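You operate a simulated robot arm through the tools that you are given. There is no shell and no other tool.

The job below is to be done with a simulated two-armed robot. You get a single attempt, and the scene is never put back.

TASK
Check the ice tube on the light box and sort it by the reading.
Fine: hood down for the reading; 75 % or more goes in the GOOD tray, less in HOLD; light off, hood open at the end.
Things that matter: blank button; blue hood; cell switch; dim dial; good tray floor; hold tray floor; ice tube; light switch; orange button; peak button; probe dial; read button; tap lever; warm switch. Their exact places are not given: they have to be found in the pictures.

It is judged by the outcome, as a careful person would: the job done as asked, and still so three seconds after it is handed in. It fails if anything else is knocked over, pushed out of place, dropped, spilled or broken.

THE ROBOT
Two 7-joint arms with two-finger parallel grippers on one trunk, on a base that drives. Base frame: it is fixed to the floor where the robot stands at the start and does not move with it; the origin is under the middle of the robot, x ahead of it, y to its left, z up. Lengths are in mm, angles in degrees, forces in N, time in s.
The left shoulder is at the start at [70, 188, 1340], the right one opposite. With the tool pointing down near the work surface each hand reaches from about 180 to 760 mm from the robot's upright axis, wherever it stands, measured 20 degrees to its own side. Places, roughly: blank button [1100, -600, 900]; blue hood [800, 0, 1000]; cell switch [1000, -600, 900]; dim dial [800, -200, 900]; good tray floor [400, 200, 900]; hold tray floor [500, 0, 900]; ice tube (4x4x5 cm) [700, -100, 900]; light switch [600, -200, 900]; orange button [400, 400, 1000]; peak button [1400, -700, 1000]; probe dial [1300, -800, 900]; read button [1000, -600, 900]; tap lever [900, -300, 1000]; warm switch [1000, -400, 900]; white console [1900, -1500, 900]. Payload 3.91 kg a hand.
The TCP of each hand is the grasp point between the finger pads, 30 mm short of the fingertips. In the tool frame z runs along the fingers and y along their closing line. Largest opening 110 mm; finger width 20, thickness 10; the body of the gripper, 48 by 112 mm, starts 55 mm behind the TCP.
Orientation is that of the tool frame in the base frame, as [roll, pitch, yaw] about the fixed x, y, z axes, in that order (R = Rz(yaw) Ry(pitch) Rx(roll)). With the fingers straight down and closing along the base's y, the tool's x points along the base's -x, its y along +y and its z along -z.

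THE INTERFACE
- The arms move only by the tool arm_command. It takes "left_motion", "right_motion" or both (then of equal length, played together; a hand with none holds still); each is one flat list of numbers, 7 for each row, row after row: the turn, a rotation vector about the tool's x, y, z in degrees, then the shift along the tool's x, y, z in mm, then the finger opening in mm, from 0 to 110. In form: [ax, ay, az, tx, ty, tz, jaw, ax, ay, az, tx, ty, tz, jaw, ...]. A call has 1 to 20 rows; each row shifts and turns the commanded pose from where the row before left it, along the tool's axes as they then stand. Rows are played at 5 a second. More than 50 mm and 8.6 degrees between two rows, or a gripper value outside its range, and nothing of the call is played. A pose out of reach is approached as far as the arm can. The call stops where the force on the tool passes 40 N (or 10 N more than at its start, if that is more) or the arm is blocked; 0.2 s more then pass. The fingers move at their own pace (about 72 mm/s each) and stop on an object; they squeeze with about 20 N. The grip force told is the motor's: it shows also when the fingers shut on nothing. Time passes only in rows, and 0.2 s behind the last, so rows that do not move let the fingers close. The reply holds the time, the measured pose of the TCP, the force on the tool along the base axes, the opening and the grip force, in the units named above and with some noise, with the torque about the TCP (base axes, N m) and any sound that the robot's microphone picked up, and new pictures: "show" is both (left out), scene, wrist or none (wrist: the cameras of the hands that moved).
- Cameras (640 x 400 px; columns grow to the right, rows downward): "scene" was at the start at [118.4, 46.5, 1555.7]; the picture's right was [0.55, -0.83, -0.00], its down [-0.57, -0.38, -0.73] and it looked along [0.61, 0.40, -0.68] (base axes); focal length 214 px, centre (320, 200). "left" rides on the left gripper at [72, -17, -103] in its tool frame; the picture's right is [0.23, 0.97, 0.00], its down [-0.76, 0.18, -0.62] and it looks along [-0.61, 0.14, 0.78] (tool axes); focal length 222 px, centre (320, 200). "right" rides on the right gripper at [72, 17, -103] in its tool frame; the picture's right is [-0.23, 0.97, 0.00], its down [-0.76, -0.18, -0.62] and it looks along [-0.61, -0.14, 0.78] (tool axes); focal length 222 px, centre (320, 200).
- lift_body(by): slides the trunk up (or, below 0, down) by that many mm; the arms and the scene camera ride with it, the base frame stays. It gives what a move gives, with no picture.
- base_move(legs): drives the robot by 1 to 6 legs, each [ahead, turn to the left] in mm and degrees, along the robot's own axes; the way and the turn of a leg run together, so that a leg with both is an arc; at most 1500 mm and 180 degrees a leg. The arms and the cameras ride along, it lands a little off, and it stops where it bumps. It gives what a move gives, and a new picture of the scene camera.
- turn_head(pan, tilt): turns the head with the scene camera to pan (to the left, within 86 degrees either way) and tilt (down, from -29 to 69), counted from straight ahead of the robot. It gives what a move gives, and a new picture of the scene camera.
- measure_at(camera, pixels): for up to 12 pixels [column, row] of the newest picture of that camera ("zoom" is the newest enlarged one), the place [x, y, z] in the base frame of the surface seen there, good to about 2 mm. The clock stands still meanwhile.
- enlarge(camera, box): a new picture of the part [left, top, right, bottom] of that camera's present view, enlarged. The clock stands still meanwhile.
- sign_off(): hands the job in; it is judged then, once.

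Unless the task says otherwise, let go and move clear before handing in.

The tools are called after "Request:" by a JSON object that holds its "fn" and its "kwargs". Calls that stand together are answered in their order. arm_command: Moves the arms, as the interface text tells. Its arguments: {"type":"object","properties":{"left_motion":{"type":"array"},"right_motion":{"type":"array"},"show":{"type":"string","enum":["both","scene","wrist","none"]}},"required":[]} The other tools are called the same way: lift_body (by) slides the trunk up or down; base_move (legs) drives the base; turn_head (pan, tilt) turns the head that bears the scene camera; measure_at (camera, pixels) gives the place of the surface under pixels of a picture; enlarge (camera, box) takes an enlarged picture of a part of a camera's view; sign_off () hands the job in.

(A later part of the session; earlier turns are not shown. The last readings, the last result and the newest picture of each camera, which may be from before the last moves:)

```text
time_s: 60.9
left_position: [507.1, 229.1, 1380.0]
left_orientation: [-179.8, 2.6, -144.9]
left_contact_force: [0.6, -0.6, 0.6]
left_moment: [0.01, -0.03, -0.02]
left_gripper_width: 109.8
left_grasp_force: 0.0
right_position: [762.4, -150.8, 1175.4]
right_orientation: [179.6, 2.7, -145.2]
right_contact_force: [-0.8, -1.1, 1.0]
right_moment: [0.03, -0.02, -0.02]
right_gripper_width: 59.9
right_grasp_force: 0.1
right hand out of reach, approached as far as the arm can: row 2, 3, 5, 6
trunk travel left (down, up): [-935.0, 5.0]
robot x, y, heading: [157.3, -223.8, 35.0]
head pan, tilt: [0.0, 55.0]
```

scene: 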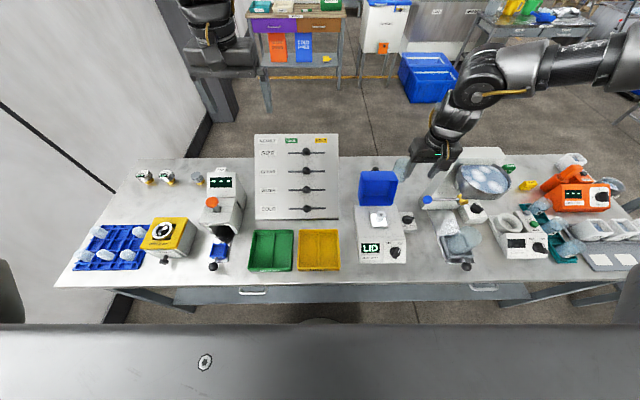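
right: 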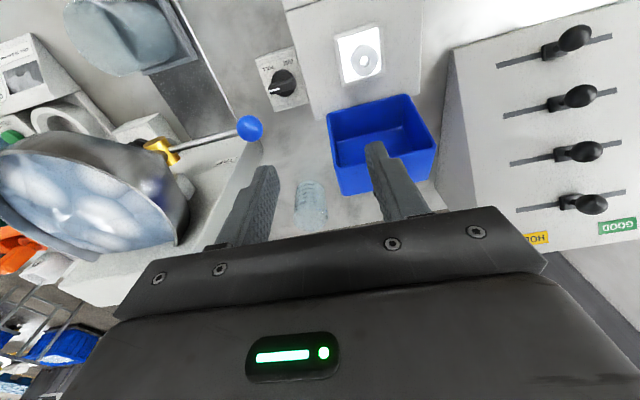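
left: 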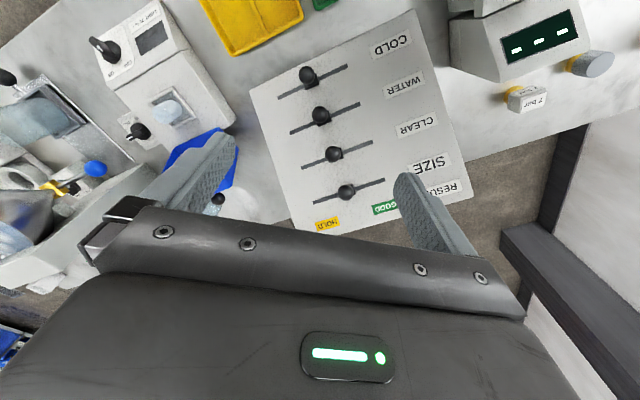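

The lean grew to 2.6° after driving forward with the trunk high. I'll hold still briefly to see whether it keeps growing before doing anything else.

Request:
{"fn": "arm_command", "kwargs": {"right_motion": [0, 0, 0, 0, 0, 0, 60, 0, 0, 0, 0, 0, 0, 60, 0, 0, 0, 0, 0, 0, 60], "show": "none"}}

Request:
{"fn": "turn_head", "kwargs": {"pan": 86, "tilt": 20}}

Request:
{"fn": "turn_head", "kwargs": {"pan": -86, "tilt": 40}}

```text
time_s: 61.7
left_position: [506.7, 230.2, 1379.7]
left_orientation: [-179.8, 2.5, -144.9]
left_contact_force: [0.0, -0.2, -0.2]
left_moment: [0.06, -0.04, -0.01]
left_gripper_width: 110.0
left_grasp_force: 0.0
right_position: [762.6, -151.4, 1174.5]
right_orientation: [179.5, 2.6, -145.2]
right_contact_force: [0.2, -0.1, -0.3]
right_moment: [0.02, -0.02, 0.0]
right_gripper_width: 60.0
right_grasp_force: 0.0
trunk travel left (down, up): [-935.0, 5.0]
robot x, y, heading: [155.0, -224.7, 35.1]
head pan, tilt: [0.0, 55.0]
```

```text
time_s: 63.3
left_position: [510.3, 231.2, 1377.3]
left_orientation: [-179.8, 2.4, -144.9]
left_contact_force: [-0.1, 0.6, -0.1]
left_moment: [0.01, 0.0, -0.01]
left_gripper_width: 110.2
left_grasp_force: 0.1
right_position: [765.1, -149.3, 1173.3]
right_orientation: [179.5, 2.4, -145.2]
right_contact_force: [-0.7, 0.2, 0.3]
right_moment: [-0.01, 0.04, 0.02]
right_gripper_width: 59.8
right_grasp_force: 0.1
trunk travel left (down, up): [-935.0, 5.0]
robot x, y, heading: [155.6, -222.1, 35.1]
head pan, tilt: [85.9, 20.0]
```

scene: 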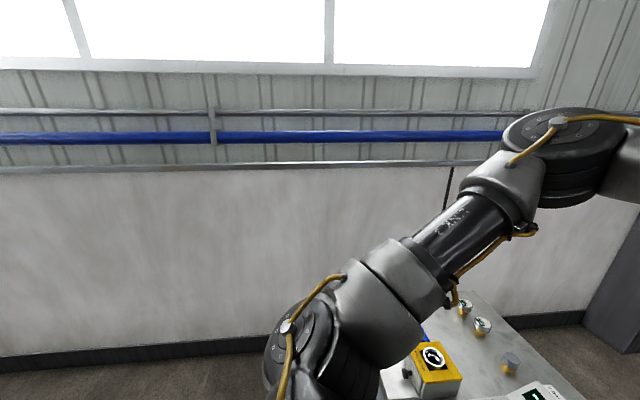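

```text
time_s: 65.9
left_position: [509.5, 231.2, 1378.3]
left_orientation: [-179.7, 2.4, -144.8]
left_contact_force: [0.4, 1.1, 0.0]
left_moment: [0.0, 0.02, 0.02]
left_gripper_width: 110.1
left_grasp_force: 0.2
right_position: [765.6, -149.7, 1173.0]
right_orientation: [179.5, 2.6, -145.2]
right_contact_force: [-0.8, -0.5, 0.5]
right_moment: [-0.02, 0.01, 0.0]
right_gripper_width: 60.1
right_grasp_force: 0.0
trunk travel left (down, up): [-935.0, 5.0]
robot x, y, heading: [157.1, -226.9, 35.2]
head pan, tilt: [-85.9, 40.0]
```

scene: 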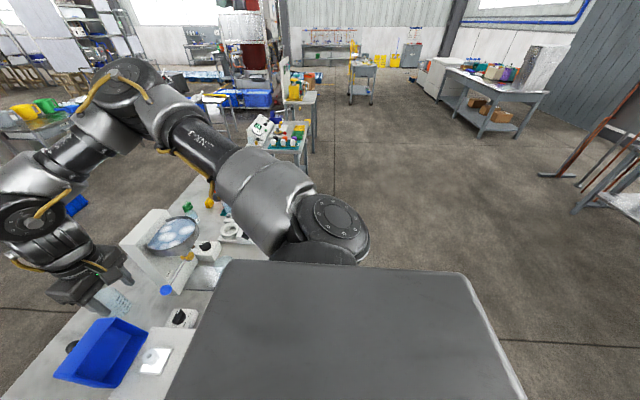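

The lean has settled at about 2.5° and is stable. The right arm's elbow is high and forward, and I'd like to know what blocks it, so I'll measure points on the arm in this view.

Request:
{"fn": "measure_at", "kwargs": {"camera": "scene", "pixels": [[335, 225], [260, 190], [190, 135], [130, 85], [100, 110], [60, 160], [25, 225], [60, 255], [95, 280], [125, 270]]}}

Request:
{"fn": "turn_head", "kwargs": {"pan": -40, "tilt": 25}}

```text
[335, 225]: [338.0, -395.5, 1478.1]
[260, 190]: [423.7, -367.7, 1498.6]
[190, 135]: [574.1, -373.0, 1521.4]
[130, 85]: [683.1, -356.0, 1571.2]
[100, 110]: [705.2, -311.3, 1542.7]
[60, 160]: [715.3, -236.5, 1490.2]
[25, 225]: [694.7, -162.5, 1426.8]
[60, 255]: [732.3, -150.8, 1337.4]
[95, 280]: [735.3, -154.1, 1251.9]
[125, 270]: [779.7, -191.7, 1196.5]
```

```text
time_s: 67.0
left_position: [509.1, 230.9, 1376.6]
left_orientation: [-179.9, 2.4, -144.9]
left_contact_force: [-0.1, 0.0, -0.4]
left_moment: [0.04, 0.03, -0.03]
left_gripper_width: 109.9
left_grasp_force: 0.1
right_position: [765.6, -149.8, 1173.7]
right_orientation: [179.5, 2.7, -145.2]
right_contact_force: [0.3, 0.1, 0.0]
right_moment: [0.0, 0.01, -0.03]
right_gripper_width: 60.2
right_grasp_force: 0.1
trunk travel left (down, up): [-935.0, 5.0]
robot x, y, heading: [156.5, -228.3, 35.2]
head pan, tilt: [-40.0, 25.0]
```

scene: 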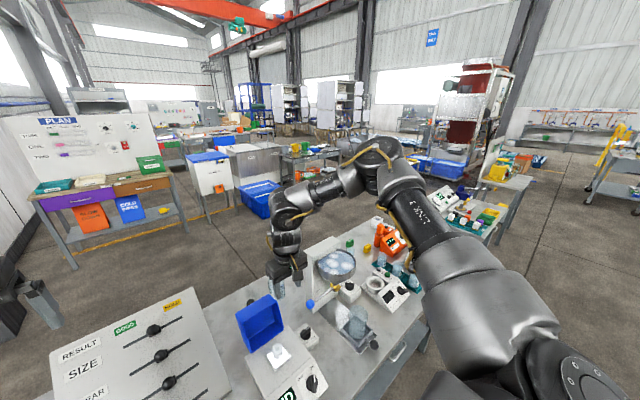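

The elbow is only bent about 84°, so this isn't full extension; a wrist-roll limit is more likely, since turning one way was clipped earlier. I'll lift the hand a bit and turn it the other way in place.

Request:
{"fn": "arm_command", "kwargs": {"right_motion": [0, 0, 0, 0, 0, -30, 60, 0, 0, -8, 0, 0, 0, 60, 0, 0, -8, 0, 0, 0, 60, 0, 0, -8, 0, 0, 0, 60, 0, 0, -8, 0, 0, 0, 60, 0, 0, -8, 0, 0, 0, 60, 0, 0, -8, 0, 0, 0, 60, 0, 0, -8, 0, 0, 0, 60, 0, 0, -8, 0, 0, 0, 60, 0, 0, -8, 0, 0, 0, 60, 0, 0, -8, 0, 0, 0, 60, 0, 0, -8, 0, 0, 0, 60, 0, 0, 0, 0, 0, 0, 60]}}

```text
time_s: 69.8
left_position: [509.9, 230.8, 1379.8]
left_orientation: [-179.8, 2.4, -144.8]
left_contact_force: [0.4, -0.3, -0.3]
left_moment: [0.0, 0.02, -0.01]
left_gripper_width: 109.9
left_grasp_force: 0.2
right_position: [765.6, -151.6, 1201.4]
right_orientation: [-177.4, 0.5, -57.2]
right_contact_force: [0.2, 0.0, -0.2]
right_moment: [-0.01, 0.02, 0.02]
right_gripper_width: 59.9
right_grasp_force: 0.1
trunk travel left (down, up): [-935.0, 5.0]
robot x, y, heading: [153.8, -222.7, 35.1]
head pan, tilt: [-40.0, 25.0]
```

scene: 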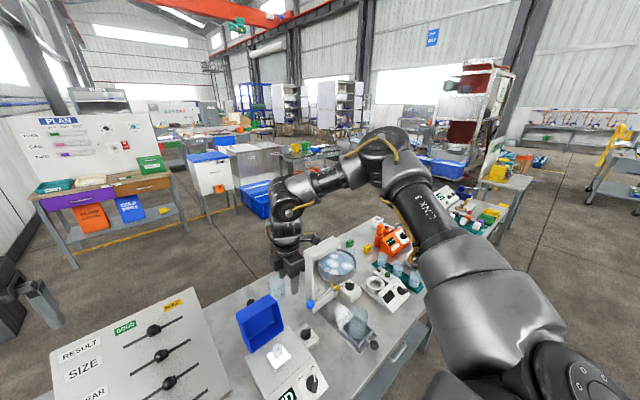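
right: 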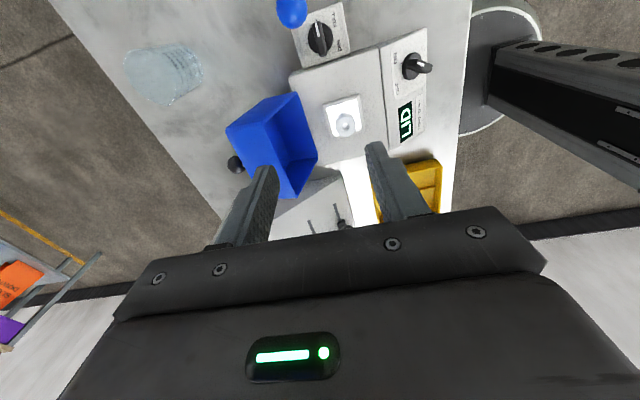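

The turn of −88° went through without clipping. I'll test moving left, forward and down with the hand turned this way.

Request:
{"fn": "arm_command", "kwargs": {"right_motion": [0, 0, 0, -24, -20, 20, 60, 0, 0, 0, -24, -20, 20, 60, 0, 0, 0, -24, -20, 20, 60, 0, 0, 0, 0, 0, 0, 60]}}

```text
time_s: 70.8
left_position: [510.8, 231.6, 1378.6]
left_orientation: [-179.9, 2.3, -144.8]
left_contact_force: [0.2, -1.1, -0.6]
left_moment: [-0.02, -0.02, -0.01]
left_gripper_width: 110.0
left_grasp_force: 0.1
right_position: [767.0, -142.4, 1189.5]
right_orientation: [-177.4, 0.7, -57.3]
right_contact_force: [-0.5, 0.3, -0.1]
right_moment: [-0.01, -0.03, 0.01]
right_gripper_width: 60.2
right_grasp_force: 0.0
right hand out of reach, approached as far as the arm can: row 1, 2, 3
trunk travel left (down, up): [-935.0, 5.0]
robot x, y, heading: [158.3, -227.0, 35.0]
head pan, tilt: [-40.0, 25.0]
```

scene: 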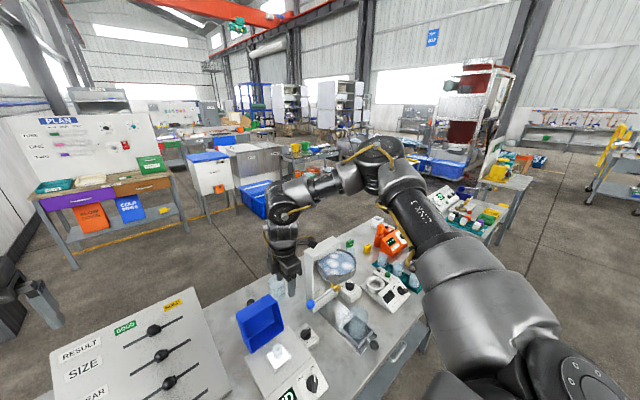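
right: 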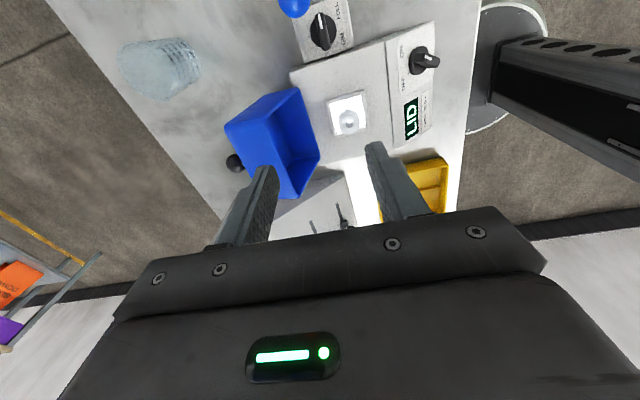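

It's still limited, so wrist roll isn't the cause. I'll probe single directions with small there-and-back steps to see which rows are clipped.

Request:
{"fn": "arm_command", "kwargs": {"right_motion": [0, 0, 0, 0, 0, 20, 60, 0, 0, 0, 0, 0, -20, 60, 0, 0, 0, -20, 0, 0, 60, 0, 0, 0, 20, 0, 0, 60, 0, 0, 0, 0, -20, 0, 60, 0, 0, 0, 0, 20, 0, 60, 0, 0, 0, 20, 0, 0, 60, 0, 0, 0, -20, 0, 0, 60, 0, 0, 0, 0, 20, 0, 60, 0, 0, 0, 0, -20, 0, 60, 0, 0, 0, 0, 0, -20, 60, 0, 0, 0, 0, 0, 20, 60], "show": "none"}}

```text
time_s: 73.4
left_position: [508.9, 231.7, 1379.0]
left_orientation: [-179.7, 2.4, -144.9]
left_contact_force: [0.2, 0.5, 0.0]
left_moment: [-0.02, -0.01, 0.03]
left_gripper_width: 110.5
left_grasp_force: 0.1
right_position: [766.1, -157.0, 1195.9]
right_orientation: [-177.5, 0.5, -57.2]
right_contact_force: [-0.1, 1.0, 0.0]
right_moment: [0.0, -0.04, 0.02]
right_gripper_width: 59.9
right_grasp_force: 0.0
right hand out of reach, approached as far as the arm can: row 1, 3
trunk travel left (down, up): [-935.0, 5.0]
robot x, y, heading: [151.8, -223.7, 35.3]
head pan, tilt: [-40.0, 25.0]
```

Only down and left are blocked, so the hand can't go far below the shoulder in this posture, and the trunk should be lower. I'll raise and pull back the hand, turn it back, and lower the trunk.

Request:
{"fn": "arm_command", "kwargs": {"right_motion": [0, 0, 0, 0, 20, -37, 60, 0, 0, 0, 0, 20, -37, 60, 0, 0, 0, 0, 0, -36, 60, 0, 0, 8, 0, 0, 0, 60, 0, 0, 8, 0, 0, 0, 60, 0, 0, 8, 0, 0, 0, 60, 0, 0, 8, 0, 0, 0, 60, 0, 0, 8, 0, 0, 0, 60, 0, 0, 8, 0, 0, 0, 60, 0, 0, 8, 0, 0, 0, 60, 0, 0, 8, 0, 0, 0, 60, 0, 0, 8, 0, 0, 0, 60, 0, 0, 8, 0, 0, 0, 60, 0, 0, 8, 0, 0, 0, 60, 0, 0, 0, 0, 0, 0, 60], "show": "none"}}

Request:
{"fn": "turn_head", "kwargs": {"pan": -15, "tilt": 50}}

```text
time_s: 76.6
left_position: [509.4, 231.6, 1379.4]
left_orientation: [-179.9, 2.4, -144.9]
left_contact_force: [0.3, 0.5, 0.5]
left_moment: [-0.01, -0.01, 0.0]
left_gripper_width: 110.0
left_grasp_force: 0.1
right_position: [728.9, -182.6, 1303.9]
right_orientation: [179.4, 2.5, -145.3]
right_contact_force: [0.3, 0.8, -0.3]
right_moment: [0.03, 0.01, -0.03]
right_gripper_width: 59.7
right_grasp_force: 0.2
trunk travel left (down, up): [-935.0, 5.0]
robot x, y, heading: [157.6, -226.0, 35.2]
head pan, tilt: [-40.0, 25.0]
```

```text
time_s: 77.5
left_position: [509.5, 231.8, 1378.7]
left_orientation: [-179.7, 2.4, -145.0]
left_contact_force: [0.2, 0.2, 0.0]
left_moment: [0.02, -0.01, 0.0]
left_gripper_width: 109.8
left_grasp_force: 0.0
right_position: [729.4, -182.9, 1303.1]
right_orientation: [179.6, 2.5, -145.2]
right_contact_force: [-0.3, -0.2, -0.2]
right_moment: [-0.02, 0.0, -0.02]
right_gripper_width: 59.9
right_grasp_force: 0.1
trunk travel left (down, up): [-935.0, 5.0]
robot x, y, heading: [157.0, -223.3, 35.2]
head pan, tilt: [-15.0, 50.0]
```

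scene: 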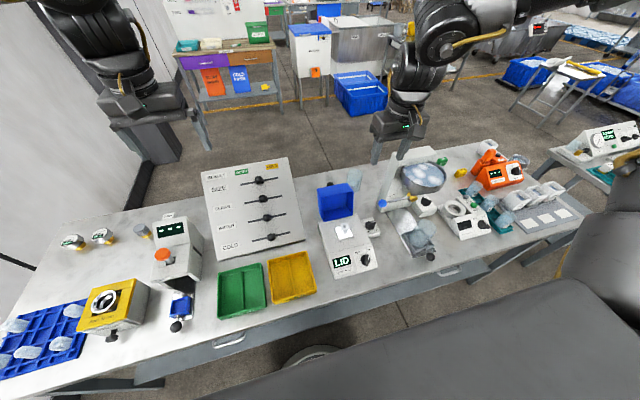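

The hand is at z≈1303 and the left hand is well above the sloping board. I'll lower the trunk 255 mm.

Request:
{"fn": "lift_body", "kwargs": {"by": -255}}

Request:
{"fn": "arm_command", "kwargs": {"right_motion": [0, 0, 0, 0, 0, 0, 60]}}

```text
time_s: 80.1
left_position: [509.1, 231.6, 1123.4]
left_orientation: [-179.9, 2.4, -144.9]
left_contact_force: [-0.2, -0.3, -0.7]
left_moment: [0.0, -0.02, 0.0]
left_gripper_width: 109.7
left_grasp_force: 0.1
right_position: [728.4, -183.1, 1048.8]
right_orientation: [179.6, 2.6, -145.3]
right_contact_force: [-0.6, -0.3, -0.7]
right_moment: [0.02, -0.01, 0.02]
right_gripper_width: 60.1
right_grasp_force: 0.1
trunk travel left (down, up): [-680.0, 260.0]
robot x, y, heading: [154.1, -225.8, 35.1]
head pan, tilt: [-15.0, 50.0]
```

```text
time_s: 80.5
left_position: [510.2, 231.9, 1122.9]
left_orientation: [-179.9, 2.4, -144.9]
left_contact_force: [-0.9, -0.5, 0.3]
left_moment: [0.0, 0.02, -0.01]
left_gripper_width: 110.1
left_grasp_force: 0.2
right_position: [728.8, -183.0, 1048.9]
right_orientation: [179.6, 2.4, -145.3]
right_contact_force: [-0.5, 0.1, -0.1]
right_moment: [0.02, 0.0, -0.02]
right_gripper_width: 60.0
right_grasp_force: 0.1
trunk travel left (down, up): [-680.0, 260.0]
robot x, y, heading: [156.3, -224.3, 34.8]
head pan, tilt: [-15.0, 50.0]
```

scene: 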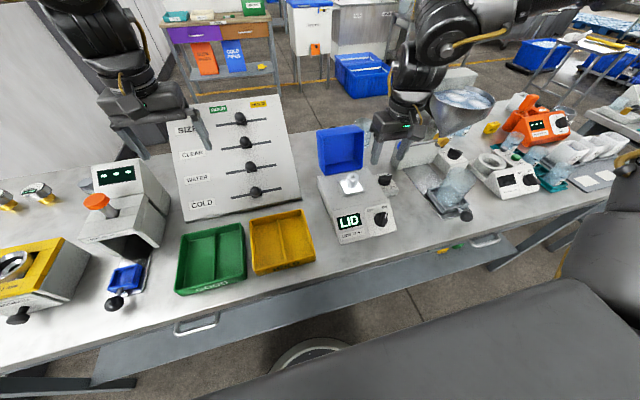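
right: 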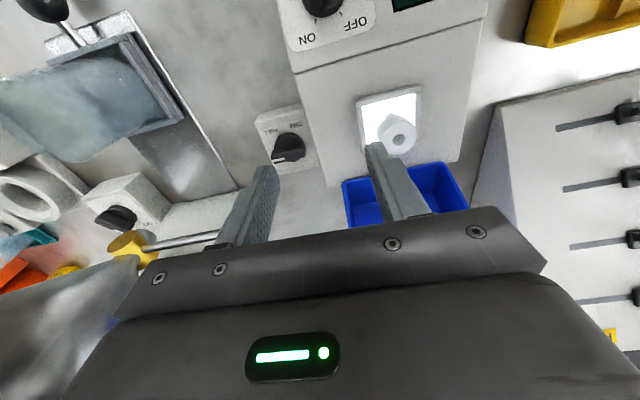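

I'll rise to z≈1110, shift left to the knob's line, then go forward over the hood.

Request:
{"fn": "arm_command", "kwargs": {"right_motion": [0, 0, 0, 0, 0, -31, 60, 0, 0, 0, 0, 0, -31, 60, 0, 0, 0, 0, 38.5, 0, 60, 0, 0, 0, 0, 38.5, 0, 60, 0, 0, 0, -40, 0, 0, 60, 0, 0, 0, -40, 0, 0, 60, 0, 0, 0, 0, 0, 0, 60]}}

```text
time_s: 82.1
left_position: [509.3, 231.7, 1124.2]
left_orientation: [-179.8, 2.5, -144.9]
left_contact_force: [0.1, -0.2, 0.5]
left_moment: [0.0, -0.03, -0.02]
left_gripper_width: 110.0
left_grasp_force: 0.0
right_position: [753.2, -143.3, 1097.4]
right_orientation: [179.4, 2.7, -145.2]
right_contact_force: [0.0, -0.4, 0.4]
right_moment: [0.0, -0.01, -0.04]
right_gripper_width: 60.0
right_grasp_force: 0.1
right hand out of reach, approached as far as the arm can: row 4, 5, 6
trunk travel left (down, up): [-680.0, 260.0]
robot x, y, heading: [157.0, -225.2, 35.4]
head pan, tilt: [-15.0, 50.0]
```

scene: 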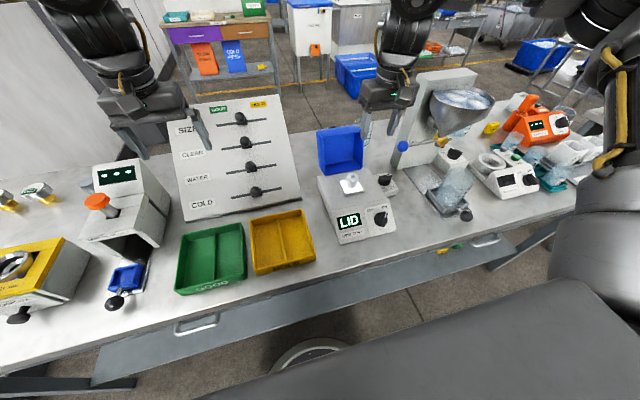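
right: 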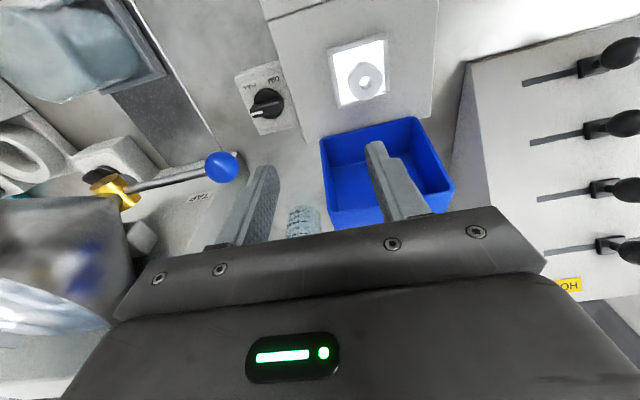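

Moving left is what's blocked, at about 265 mm right of my axis. I'll test whether tilting the tool forward frees that direction.

Request:
{"fn": "arm_command", "kwargs": {"right_motion": [0, 0, 0, 0, -10, 0, 60, 0, -8, 0, 0, 0, 0, 60, 0, -8, 0, 0, 0, 0, 60, 0, -8, 0, 0, 0, 0, 60, 0, 0, 0, 0, 20, 0, 60, 0, 0, 0, 0, 20, 0, 60, 0, 0, 0, 0, 20, 0, 60, 0, 0, 0, 0, 0, 0, 60], "show": "none"}}

```text
time_s: 83.9
left_position: [508.0, 231.6, 1124.9]
left_orientation: [-179.8, 2.5, -144.8]
left_contact_force: [0.0, 0.9, -0.3]
left_moment: [0.0, -0.01, 0.01]
left_gripper_width: 110.0
left_grasp_force: 0.0
right_position: [729.7, -99.1, 1098.7]
right_orientation: [179.7, 26.5, -144.9]
right_contact_force: [0.0, -0.6, -0.1]
right_moment: [0.0, 0.01, 0.0]
right_gripper_width: 60.0
right_grasp_force: 0.1
right hand out of reach, approached as far as the arm can: row 6, 7
trunk travel left (down, up): [-680.0, 260.0]
robot x, y, heading: [156.7, -222.9, 35.1]
head pan, tilt: [-15.0, 50.0]
```

Tilting forward freed it: the hand reached v≈500. So I'll approach the knob tilted about 27° from the front. Moving forward over the hood at z≈1099.

Request:
{"fn": "arm_command", "kwargs": {"right_motion": [0, 0, 0, -37.6, 3, 18.7, 60, 0, 0, 0, -37.6, 3, 18.7, 60, 0, 0, 0, -37.6, 3, 18.7, 60, 0, 0, 0, 0, 0, 0, 60]}}

Request:
{"fn": "enlarge", "kwargs": {"camera": "scene", "box": [300, 60, 440, 200]}}

```text
time_s: 84.9
left_position: [509.3, 231.7, 1123.0]
left_orientation: [-179.8, 2.4, -144.9]
left_contact_force: [0.1, 0.4, -0.2]
left_moment: [-0.01, -0.02, 0.01]
left_gripper_width: 109.7
left_grasp_force: 0.1
right_position: [814.7, -69.2, 1095.3]
right_orientation: [179.2, 26.6, -145.3]
right_contact_force: [0.3, 0.1, 0.4]
right_moment: [0.0, 0.0, 0.02]
right_gripper_width: 60.0
right_grasp_force: 0.1
right hand out of reach, approached as far as the arm can: row 1, 2, 3
trunk travel left (down, up): [-680.0, 260.0]
robot x, y, heading: [154.6, -226.5, 35.3]
head pan, tilt: [-15.0, 50.0]
```

scene: 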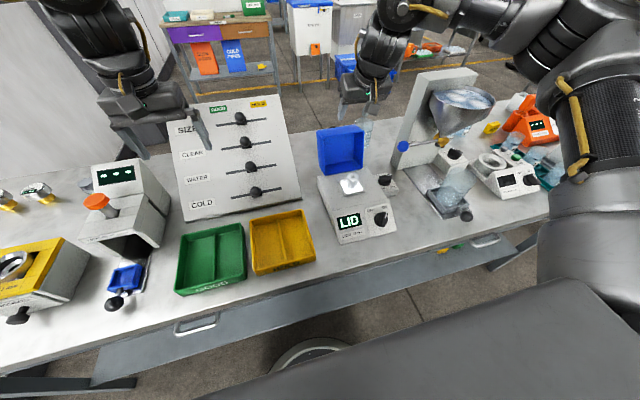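
right: 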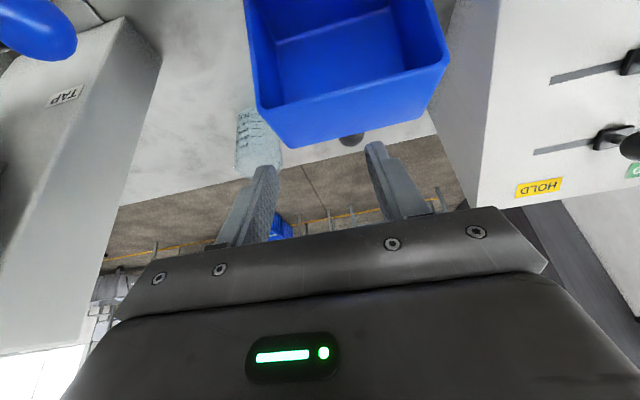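

```text
2.86 times, centred on (370, 130) of scene
```

zoom: 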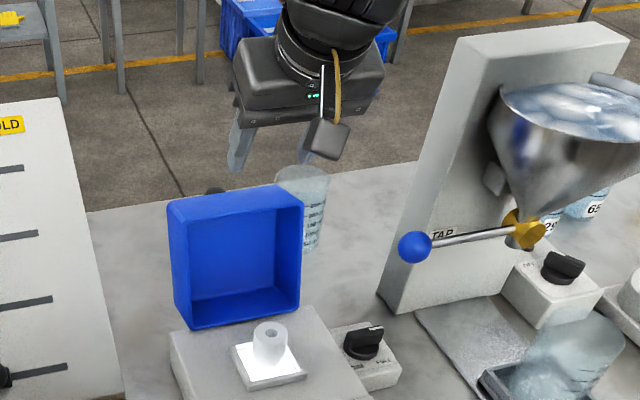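

Clipped slightly again (v≈524), so a bearing further to the right suits this arm better. Turning the base left would do that; first I'll check the wall clearance on the left side.

Request:
{"fn": "turn_head", "kwargs": {"pan": 80, "tilt": 25}}

Request:
{"fn": "measure_at", "kwargs": {"camera": "scene", "pixels": [[100, 200], [200, 200], [300, 200], [300, 310], [350, 290], [450, 200], [480, 180], [520, 150], [560, 130], [600, 250], [100, 330], [420, 120]]}}

```text
time_s: 86.6
left_position: [509.8, 231.2, 1124.5]
left_orientation: [-179.8, 2.3, -144.8]
left_contact_force: [0.7, 1.0, 0.0]
left_moment: [0.0, -0.01, -0.02]
left_gripper_width: 109.9
left_grasp_force: 0.0
right_position: [814.3, -69.7, 1095.8]
right_orientation: [179.3, 26.6, -145.4]
right_contact_force: [0.0, 0.6, -0.7]
right_moment: [-0.03, 0.01, 0.02]
right_gripper_width: 60.2
right_grasp_force: 0.1
trunk travel left (down, up): [-680.0, 260.0]
robot x, y, heading: [156.4, -224.5, 35.0]
head pan, tilt: [80.0, 25.0]
```

scene: 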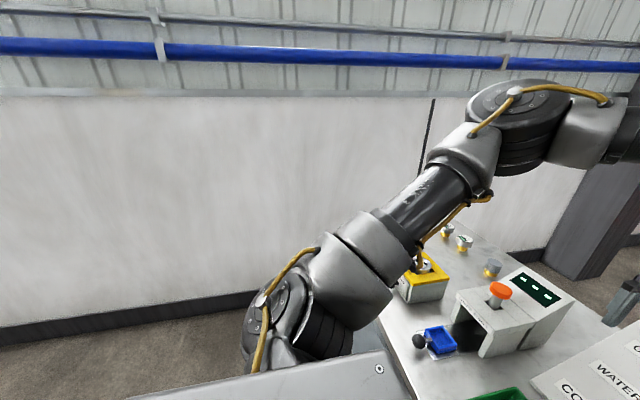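

```text
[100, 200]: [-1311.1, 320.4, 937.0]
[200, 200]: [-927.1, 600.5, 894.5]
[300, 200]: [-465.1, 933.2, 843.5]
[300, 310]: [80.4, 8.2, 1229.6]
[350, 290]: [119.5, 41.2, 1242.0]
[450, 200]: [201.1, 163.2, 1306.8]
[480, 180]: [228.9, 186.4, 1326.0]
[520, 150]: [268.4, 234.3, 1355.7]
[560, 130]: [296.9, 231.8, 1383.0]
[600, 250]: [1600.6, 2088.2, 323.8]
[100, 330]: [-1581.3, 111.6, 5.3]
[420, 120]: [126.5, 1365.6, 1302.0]
```

The wall is over a metre away. I'll lift the hand a little and turn the base 17° left.

Request:
{"fn": "arm_command", "kwargs": {"right_motion": [0, 0, 0, 15, 0, -30, 60, 0, 0, 0, 0, 0, 0, 60], "show": "none"}}

Request:
{"fn": "base_move", "kwargs": {"legs": [[0, 17]]}}

Request:
{"fn": "turn_head", "kwargs": {"pan": -30, "tilt": 50}}

```text
time_s: 87.2
left_position: [511.2, 231.4, 1123.6]
left_orientation: [-179.9, 2.3, -144.9]
left_contact_force: [0.5, -0.2, -0.6]
left_moment: [0.0, -0.02, 0.03]
left_gripper_width: 109.9
left_grasp_force: 0.0
right_position: [793.2, -84.1, 1117.3]
right_orientation: [179.4, 26.4, -145.4]
right_contact_force: [0.9, 0.0, -0.4]
right_moment: [0.04, 0.0, 0.0]
right_gripper_width: 59.9
right_grasp_force: 0.0
trunk travel left (down, up): [-680.0, 260.0]
robot x, y, heading: [155.3, -224.3, 35.1]
head pan, tilt: [80.0, 25.0]
```

```text
time_s: 88.6
left_position: [360.8, 314.4, 1122.9]
left_orientation: [-179.7, 2.4, -127.7]
left_contact_force: [0.4, -0.3, -0.1]
left_moment: [0.0, 0.0, 0.0]
left_gripper_width: 110.1
left_grasp_force: 0.1
right_position: [723.3, 95.2, 1117.7]
right_orientation: [179.5, 26.5, -128.3]
right_contact_force: [0.0, -0.5, 0.8]
right_moment: [-0.02, -0.01, -0.04]
right_gripper_width: 59.9
right_grasp_force: 0.1
trunk travel left (down, up): [-680.0, 260.0]
robot x, y, heading: [157.4, -221.8, 52.1]
head pan, tilt: [80.0, 25.0]
```

scene: 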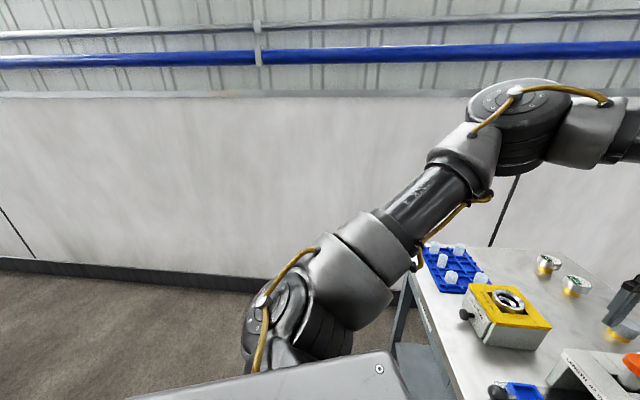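

```text
time_s: 90.5
left_position: [359.4, 314.9, 1123.5]
left_orientation: [-179.8, 2.4, -127.7]
left_contact_force: [0.3, 0.4, 0.1]
left_moment: [0.01, -0.02, -0.04]
left_gripper_width: 109.9
left_grasp_force: 0.1
right_position: [723.8, 95.4, 1117.6]
right_orientation: [179.5, 26.4, -128.2]
right_contact_force: [-1.0, -0.3, 0.2]
right_moment: [0.0, 0.01, 0.03]
right_gripper_width: 59.8
right_grasp_force: 0.1
trunk travel left (down, up): [-680.0, 260.0]
robot x, y, heading: [153.9, -225.4, 52.2]
head pan, tilt: [-30.0, 50.0]
```

scene: 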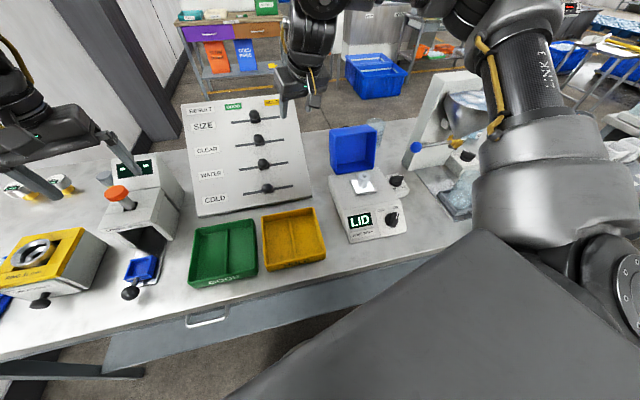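

The hand is now at v≈337 with plenty of room on the right. I'll turn the hand back in line with the box and move right to sit just above and in front of the knob.

Request:
{"fn": "arm_command", "kwargs": {"right_motion": [2.52, 0, 5.08, 0, 0, 0, 60, 2.52, 0, 5.08, 0, 0, 0, 60, 2.52, 0, 5.08, 0, 0, 0, 60, 0, 0, 0, 1.1, -38.5, 2, 60, 0, 0, 0, 1.1, -38.5, 2, 60, 0, 0, 0, 1.1, -38.5, 2, 60, 0, 0, 0, 1.1, -38.5, 2, 60, 0, 0, 0, 0, 0, 0, 60]}}

Request:
{"fn": "enlarge", "kwargs": {"camera": "scene", "box": [280, 60, 440, 220]}}

```text
time_s: 92.3
left_position: [359.0, 315.3, 1123.2]
left_orientation: [-179.8, 2.5, -127.7]
left_contact_force: [-0.8, 0.0, -0.2]
left_moment: [-0.04, -0.02, 0.0]
left_gripper_width: 109.9
left_grasp_force: 0.0
right_position: [831.9, -50.8, 1101.6]
right_orientation: [179.6, 26.3, -145.3]
right_contact_force: [-0.1, 0.7, -0.2]
right_moment: [-0.01, -0.02, -0.04]
right_gripper_width: 59.9
right_grasp_force: 0.0
right hand out of reach, approached as far as the arm can: row 2, 3
trunk travel left (down, up): [-680.0, 260.0]
robot x, y, heading: [158.9, -222.8, 52.2]
head pan, tilt: [-30.0, 50.0]
```

scene: 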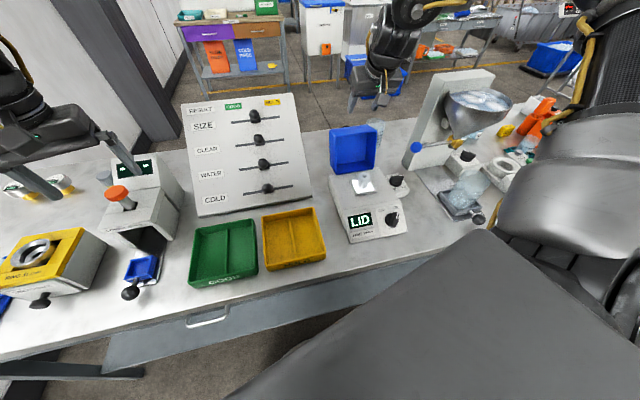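
right: 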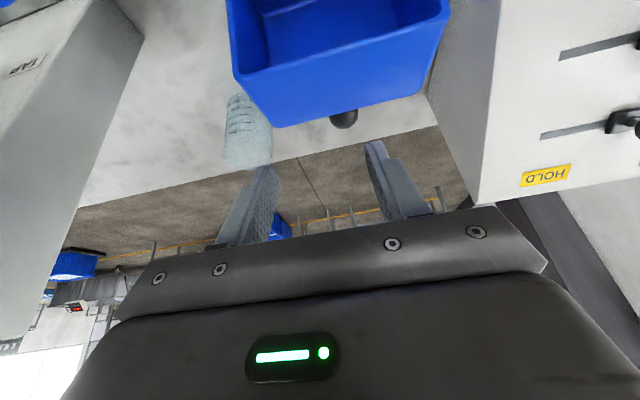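

```text
2.50 times, centred on (360, 140) of scene
```

zoom: 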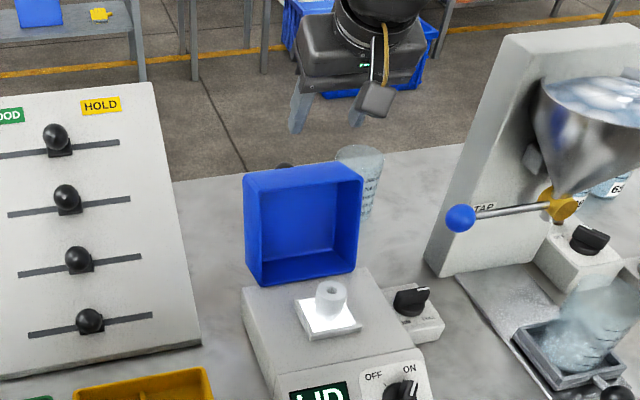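

Now at u≈652, v≈519 with no clipping in the last rows. The knob is visible in the right view at (344,118), so I'll measure it.

Request:
{"fn": "measure_at", "kwargs": {"camera": "right", "pixels": [[344, 118], [336, 116], [352, 116], [344, 124], [340, 108], [350, 95], [262, 125], [428, 95], [240, 75], [440, 30]]}}

```text
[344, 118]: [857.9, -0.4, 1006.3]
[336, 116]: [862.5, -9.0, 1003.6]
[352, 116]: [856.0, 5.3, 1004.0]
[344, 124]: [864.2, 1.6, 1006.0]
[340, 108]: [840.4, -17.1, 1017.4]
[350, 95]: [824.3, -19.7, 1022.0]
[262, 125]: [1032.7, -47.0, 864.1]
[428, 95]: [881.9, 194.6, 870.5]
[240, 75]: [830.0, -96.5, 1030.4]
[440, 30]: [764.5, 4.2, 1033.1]
```

The knob's centre is at about u 711, v 493, z 997. I'll move to the approach line 75 mm short of it.

Request:
{"fn": "arm_command", "kwargs": {"right_motion": [0, 0, 0, -3.2, 13, 18.3, 50, 0, 0, 0, -3.2, 13, 18.3, 50, 0, 0, 0, 0, 0, 0, 50]}}

```text
time_s: 93.1
left_position: [359.0, 314.2, 1124.7]
left_orientation: [-179.8, 2.4, -127.8]
left_contact_force: [0.5, 0.0, 0.1]
left_moment: [0.02, 0.01, 0.04]
left_gripper_width: 110.0
left_grasp_force: 0.1
right_position: [836.7, -18.6, 1072.1]
right_orientation: [179.3, 26.3, -145.3]
right_contact_force: [-0.5, -0.6, -0.3]
right_moment: [-0.01, 0.0, -0.02]
right_gripper_width: 49.9
right_grasp_force: 0.1
trunk travel left (down, up): [-680.0, 260.0]
robot x, y, heading: [152.9, -226.1, 52.1]
head pan, tilt: [-30.0, 50.0]
```

scene: 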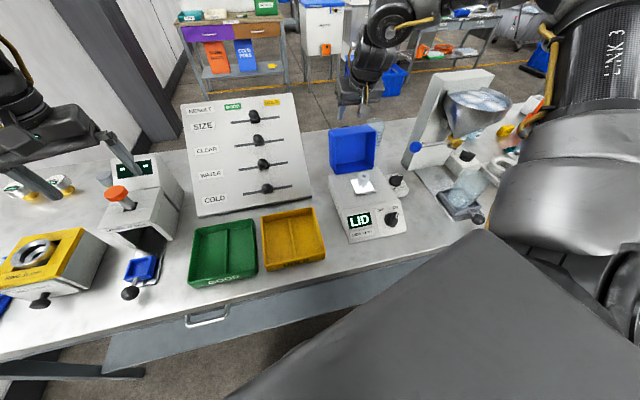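
right: 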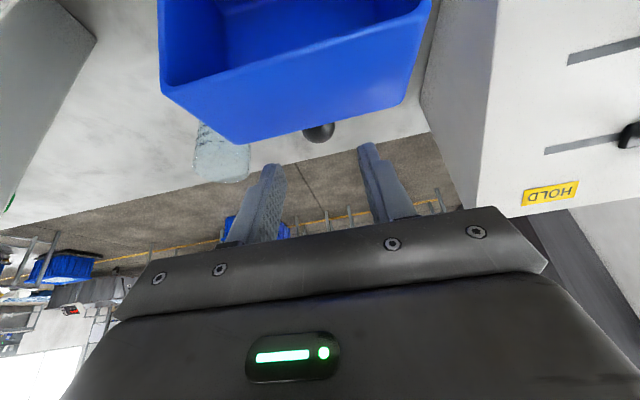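

It's aligned: the ball at (318,132) sits midway between the fingers. Advancing 75 mm along the tool axis.

Request:
{"fn": "arm_command", "kwargs": {"right_motion": [0, 0, 0, 0.2, 1.2, 25, 50, 0, 0, 0, 0.2, 1.2, 25, 50, 0, 0, 0, 0, 0, 25, 50, 0, 0, 0, 0, 0, 0, 50]}}

Request:
{"fn": "enlarge", "kwargs": {"camera": "scene", "box": [300, 70, 420, 200]}}

```text
time_s: 94.1
left_position: [359.5, 314.9, 1123.9]
left_orientation: [-179.8, 2.4, -127.8]
left_contact_force: [0.7, 0.7, 0.1]
left_moment: [0.01, 0.02, 0.02]
left_gripper_width: 110.0
left_grasp_force: 0.1
right_position: [863.2, 4.7, 1005.6]
right_orientation: [179.5, 26.3, -145.3]
right_contact_force: [-0.3, 0.0, -0.1]
right_moment: [-0.01, 0.0, -0.03]
right_gripper_width: 50.3
right_grasp_force: 0.0
trunk travel left (down, up): [-680.0, 260.0]
robot x, y, heading: [155.1, -224.6, 52.1]
head pan, tilt: [-30.0, 50.0]
```

scene: 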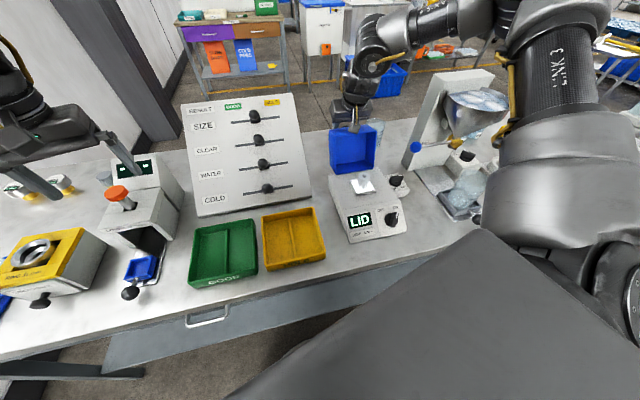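
right: 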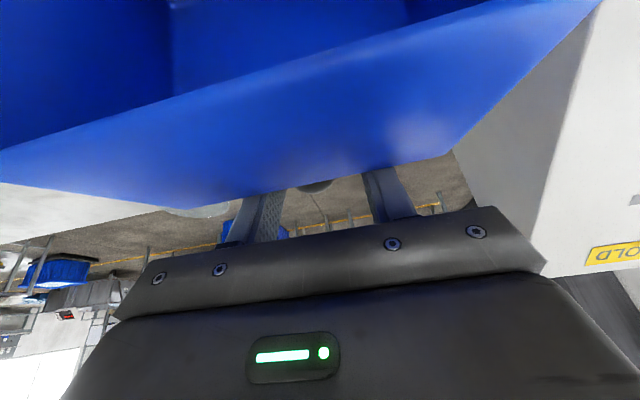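

```text
3.08 times, centred on (360, 135) of scene
```

zoom: 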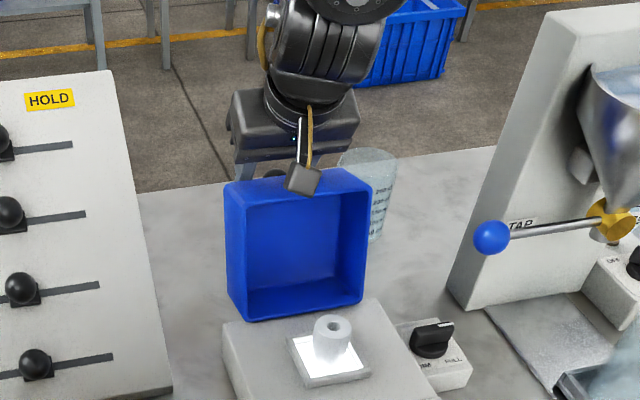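

The fingers straddle the ball (visible at about (315,185)) with no contact force. Closing on it.

Request:
{"fn": "arm_command", "kwargs": {"right_motion": [0, 0, 0, 0, 0, 0, 5, 0, 0, 0, 0, 0, 0, 5, 0, 0, 0, 0, 0, 0, 5], "show": "wrist"}}

```text
time_s: 94.9
left_position: [360.2, 313.9, 1124.5]
left_orientation: [-179.9, 2.6, -127.6]
left_contact_force: [0.0, 0.4, 0.4]
left_moment: [-0.03, -0.01, 0.02]
left_gripper_width: 110.2
left_grasp_force: 0.1
right_position: [865.5, 2.1, 1005.9]
right_orientation: [179.4, 26.5, -145.5]
right_contact_force: [9.4, -12.4, 5.1]
right_moment: [-0.41, -0.1, -0.11]
right_gripper_width: 29.0
right_grasp_force: 45.2
trunk travel left (down, up): [-680.0, 260.0]
robot x, y, heading: [155.0, -224.7, 52.4]
head pan, tilt: [-30.0, 50.0]
```

right: 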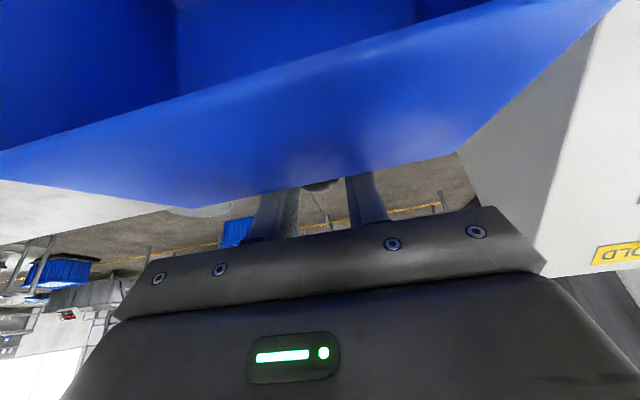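

The ball is gripped (29 mm). I'll swing it along its arc about the hinge in short segments, starting with three steps and watching the force.

Request:
{"fn": "arm_command", "kwargs": {"right_motion": [0, 0, 0, 4.4, -3, -19.4, 5, 0, 0, 0, 7, 0, -18.8, 5, 0, 0, 0, 9.6, 0, -17.7, 5], "show": "scene"}}

Request:
{"fn": "enlarge", "kwargs": {"camera": "scene", "box": [300, 70, 420, 200]}}

```text
time_s: 95.7
left_position: [360.7, 315.0, 1123.7]
left_orientation: [-179.7, 2.2, -127.8]
left_contact_force: [0.0, 0.1, 0.1]
left_moment: [0.01, 0.0, 0.02]
left_gripper_width: 110.0
left_grasp_force: 0.0
right_position: [830.5, -22.8, 1047.6]
right_orientation: [179.4, 26.5, -145.2]
right_contact_force: [8.2, 4.1, -0.2]
right_moment: [0.82, -0.93, 0.17]
right_gripper_width: 29.1
right_grasp_force: 45.3
trunk travel left (down, up): [-680.0, 260.0]
robot x, y, heading: [154.8, -226.9, 52.2]
head pan, tilt: [-30.0, 50.0]
```

scene: 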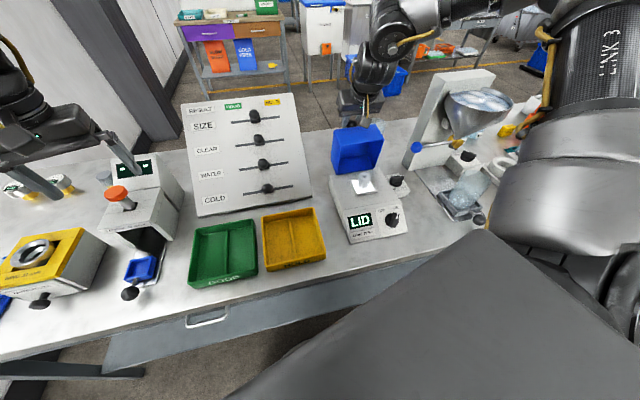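

```text
3.08 times, centred on (360, 135) of scene
```

zoom: 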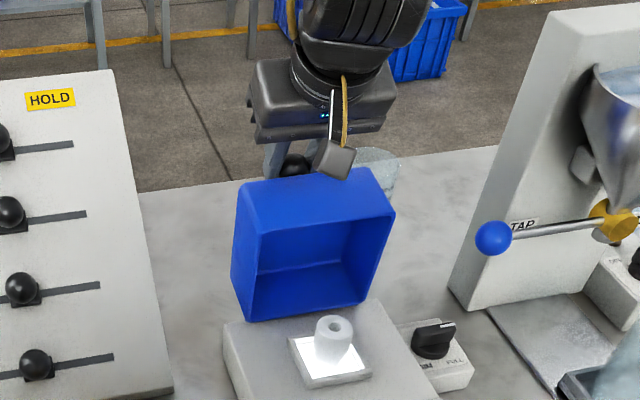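

The hood follows with small forces. Continuing the arc with rows 4–8.

Request:
{"fn": "arm_command", "kwargs": {"right_motion": [0, 0, 0, 12, 0, -16.1, 5, 0, 0, 0, 14.2, 0, -14.4, 5, 0, 0, 0, 15.9, 0, -12.2, 5, 0, 0, 0, 17.5, 0, -9.9, 5], "show": "scene"}}

Request:
{"fn": "enlarge", "kwargs": {"camera": "scene", "box": [300, 70, 420, 200]}}

```text
time_s: 96.7
left_position: [359.1, 314.1, 1122.7]
left_orientation: [-179.8, 2.5, -127.7]
left_contact_force: [0.1, 0.7, 0.0]
left_moment: [-0.06, -0.03, -0.02]
left_gripper_width: 110.0
left_grasp_force: 0.0
right_position: [782.5, -57.6, 1065.5]
right_orientation: [179.7, 26.4, -145.3]
right_contact_force: [12.6, -7.2, 10.0]
right_moment: [-0.14, -0.84, -0.24]
right_gripper_width: 29.1
right_grasp_force: 45.1
right hand out of reach, approached as far as the arm can: row 4
trunk travel left (down, up): [-680.0, 260.0]
robot x, y, heading: [158.2, -222.4, 52.3]
head pan, tilt: [-30.0, 50.0]
```

scene: 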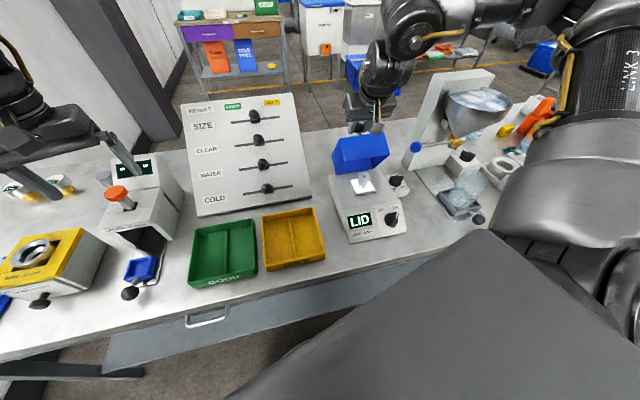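

```text
3.08 times, centred on (360, 135) of scene
```

zoom: 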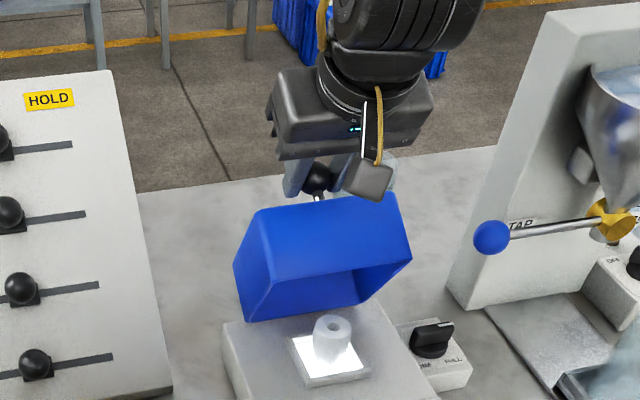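

The hood is about halfway, but the last row was clipped. Tilting the tool forward, with the hood's own rotation, should give more freedom, so I'll try that in small steps while holding the knob.

Request:
{"fn": "arm_command", "kwargs": {"right_motion": [0, -4, 0, 0, 0, 0, 5, 0, -4, 0, 0, 0, 0, 5, 0, -4, 0, 0, 0, 0, 5], "show": "none"}}

```text
time_s: 97.5
left_position: [359.9, 312.6, 1122.8]
left_orientation: [-179.9, 2.4, -127.9]
left_contact_force: [-0.7, -0.2, -0.1]
left_moment: [0.01, 0.0, -0.01]
left_gripper_width: 110.1
left_grasp_force: 0.0
right_position: [782.5, -58.1, 1066.4]
right_orientation: [179.4, 26.2, -145.4]
right_contact_force: [5.9, -7.0, 3.9]
right_moment: [-0.13, -0.04, -0.08]
right_gripper_width: 29.1
right_grasp_force: 45.0
right hand out of reach, approached as far as the arm can: row 1, 2, 3
trunk travel left (down, up): [-680.0, 260.0]
robot x, y, heading: [157.7, -226.4, 52.1]
head pan, tilt: [-30.0, 50.0]
```

Tilting forward is blocked here. I'll try tilting back a little and then one step along the arc.

Request:
{"fn": "arm_command", "kwargs": {"right_motion": [0, 4, 0, 0, 0, 0, 5, 0, 4, 0, 0, 0, 0, 5, 0, 0, 0, 10, 0, -3, 5], "show": "none"}}

```text
time_s: 98.3
left_position: [360.0, 311.6, 1124.2]
left_orientation: [-179.9, 2.4, -127.8]
left_contact_force: [-0.5, -0.3, 0.3]
left_moment: [-0.04, -0.01, 0.0]
left_gripper_width: 110.1
left_grasp_force: 0.0
right_position: [773.0, -64.1, 1066.1]
right_orientation: [179.6, 18.4, -145.3]
right_contact_force: [14.8, -8.3, 9.0]
right_moment: [0.52, -0.84, 0.01]
right_gripper_width: 29.0
right_grasp_force: 44.9
trunk travel left (down, up): [-680.0, 260.0]
robot x, y, heading: [154.3, -222.8, 52.3]
head pan, tilt: [-30.0, 50.0]
```

That worked: tilted back to 18°, the hand moved on to u≈596. I'll continue the arc while easing the tilt back as it comes nearer.

Request:
{"fn": "arm_command", "kwargs": {"right_motion": [0, 4, 0, 0, 0, 0, 5, 0, 0, 0, 18.4, -1.5, -4.3, 5, 0, 4, 0, 0, 0, 0, 5, 0, 0, 0, 19.3, 0, 0, 5], "show": "scene"}}

Request:
{"fn": "enlarge", "kwargs": {"camera": "scene", "box": [300, 80, 420, 210]}}

```text
time_s: 99.3
left_position: [360.3, 313.2, 1125.0]
left_orientation: [-179.9, 2.5, -127.6]
left_contact_force: [0.1, -0.1, 0.3]
left_moment: [0.0, 0.02, 0.0]
left_gripper_width: 110.0
left_grasp_force: 0.0
right_position: [745.2, -85.5, 1062.1]
right_orientation: [179.5, 10.4, -145.2]
right_contact_force: [10.4, -2.4, 11.4]
right_moment: [0.6, -1.24, 0.26]
right_gripper_width: 29.4
right_grasp_force: 45.1
trunk travel left (down, up): [-680.0, 260.0]
robot x, y, heading: [155.3, -224.8, 52.4]
head pan, tilt: [-30.0, 50.0]
```

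scene: 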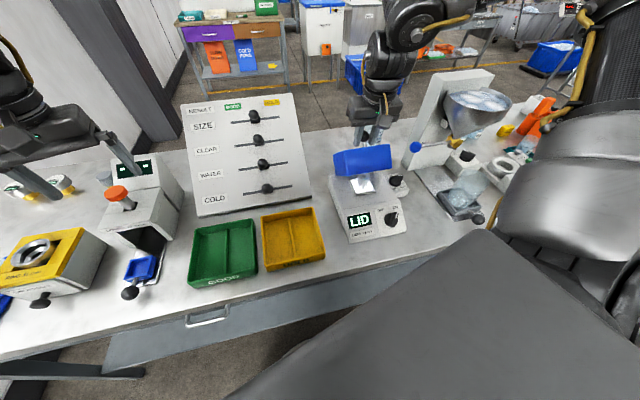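

```text
3.08 times, centred on (360, 145) of scene
```

zoom: 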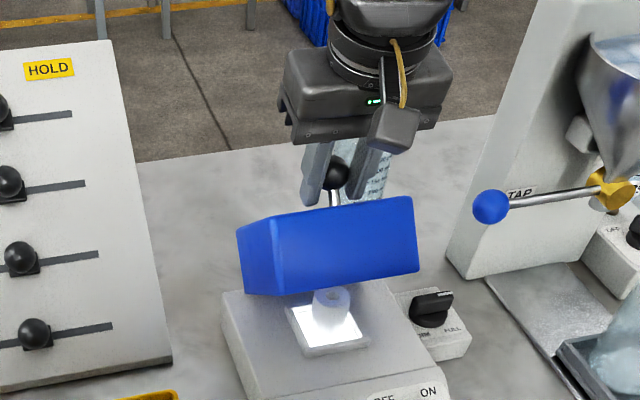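

The hood is coming down over the tube with low forces and no clipping. Continuing.

Request:
{"fn": "arm_command", "kwargs": {"right_motion": [0, 4, 0, 0, 0, 0, 5, 0, 0, 0, 19, 1, 4.1, 5, 0, 4, 0, 0, 0, 0, 5, 0, 0, 0, 17.8, 0, 8.1, 5], "show": "scene"}}

Request:
{"fn": "enlarge", "kwargs": {"camera": "scene", "box": [300, 80, 420, 210]}}

```text
time_s: 99.9
left_position: [359.6, 312.7, 1123.9]
left_orientation: [-179.8, 2.4, -127.9]
left_contact_force: [-0.1, 1.0, -0.3]
left_moment: [-0.02, -0.01, -0.02]
left_gripper_width: 110.0
left_grasp_force: 0.0
right_position: [733.3, -92.9, 1059.0]
right_orientation: [-179.7, 6.2, -145.2]
right_contact_force: [-3.1, -5.7, 9.2]
right_moment: [0.05, 0.59, 0.1]
right_gripper_width: 29.3
right_grasp_force: 45.2
trunk travel left (down, up): [-680.0, 260.0]
robot x, y, heading: [159.3, -225.1, 52.1]
head pan, tilt: [-30.0, 50.0]
stopped in row 2 (right hand): the force on the tool passed its limit at 53 N (the readings are from after the stop); the commanded pose is now the measured one
```

scene: 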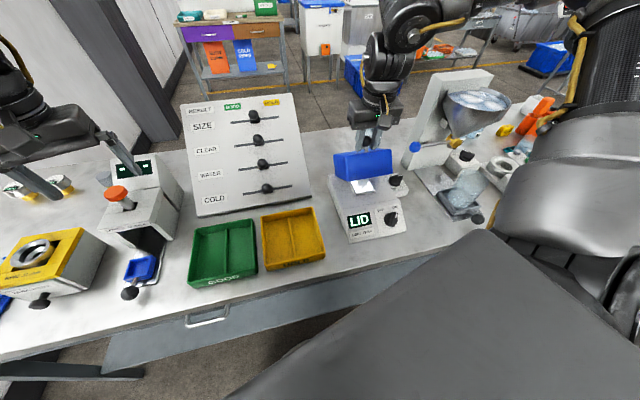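

```text
3.08 times, centred on (360, 145) of scene
```

zoom: 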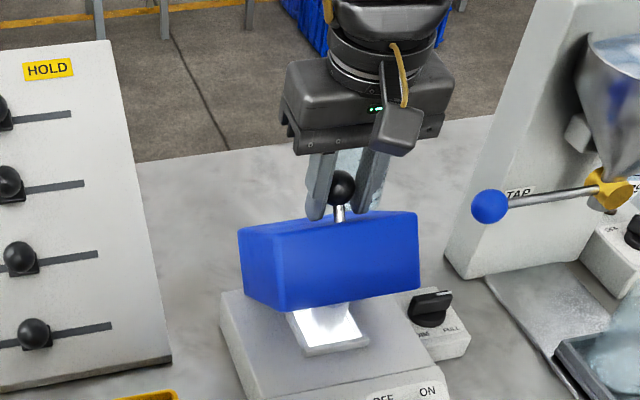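

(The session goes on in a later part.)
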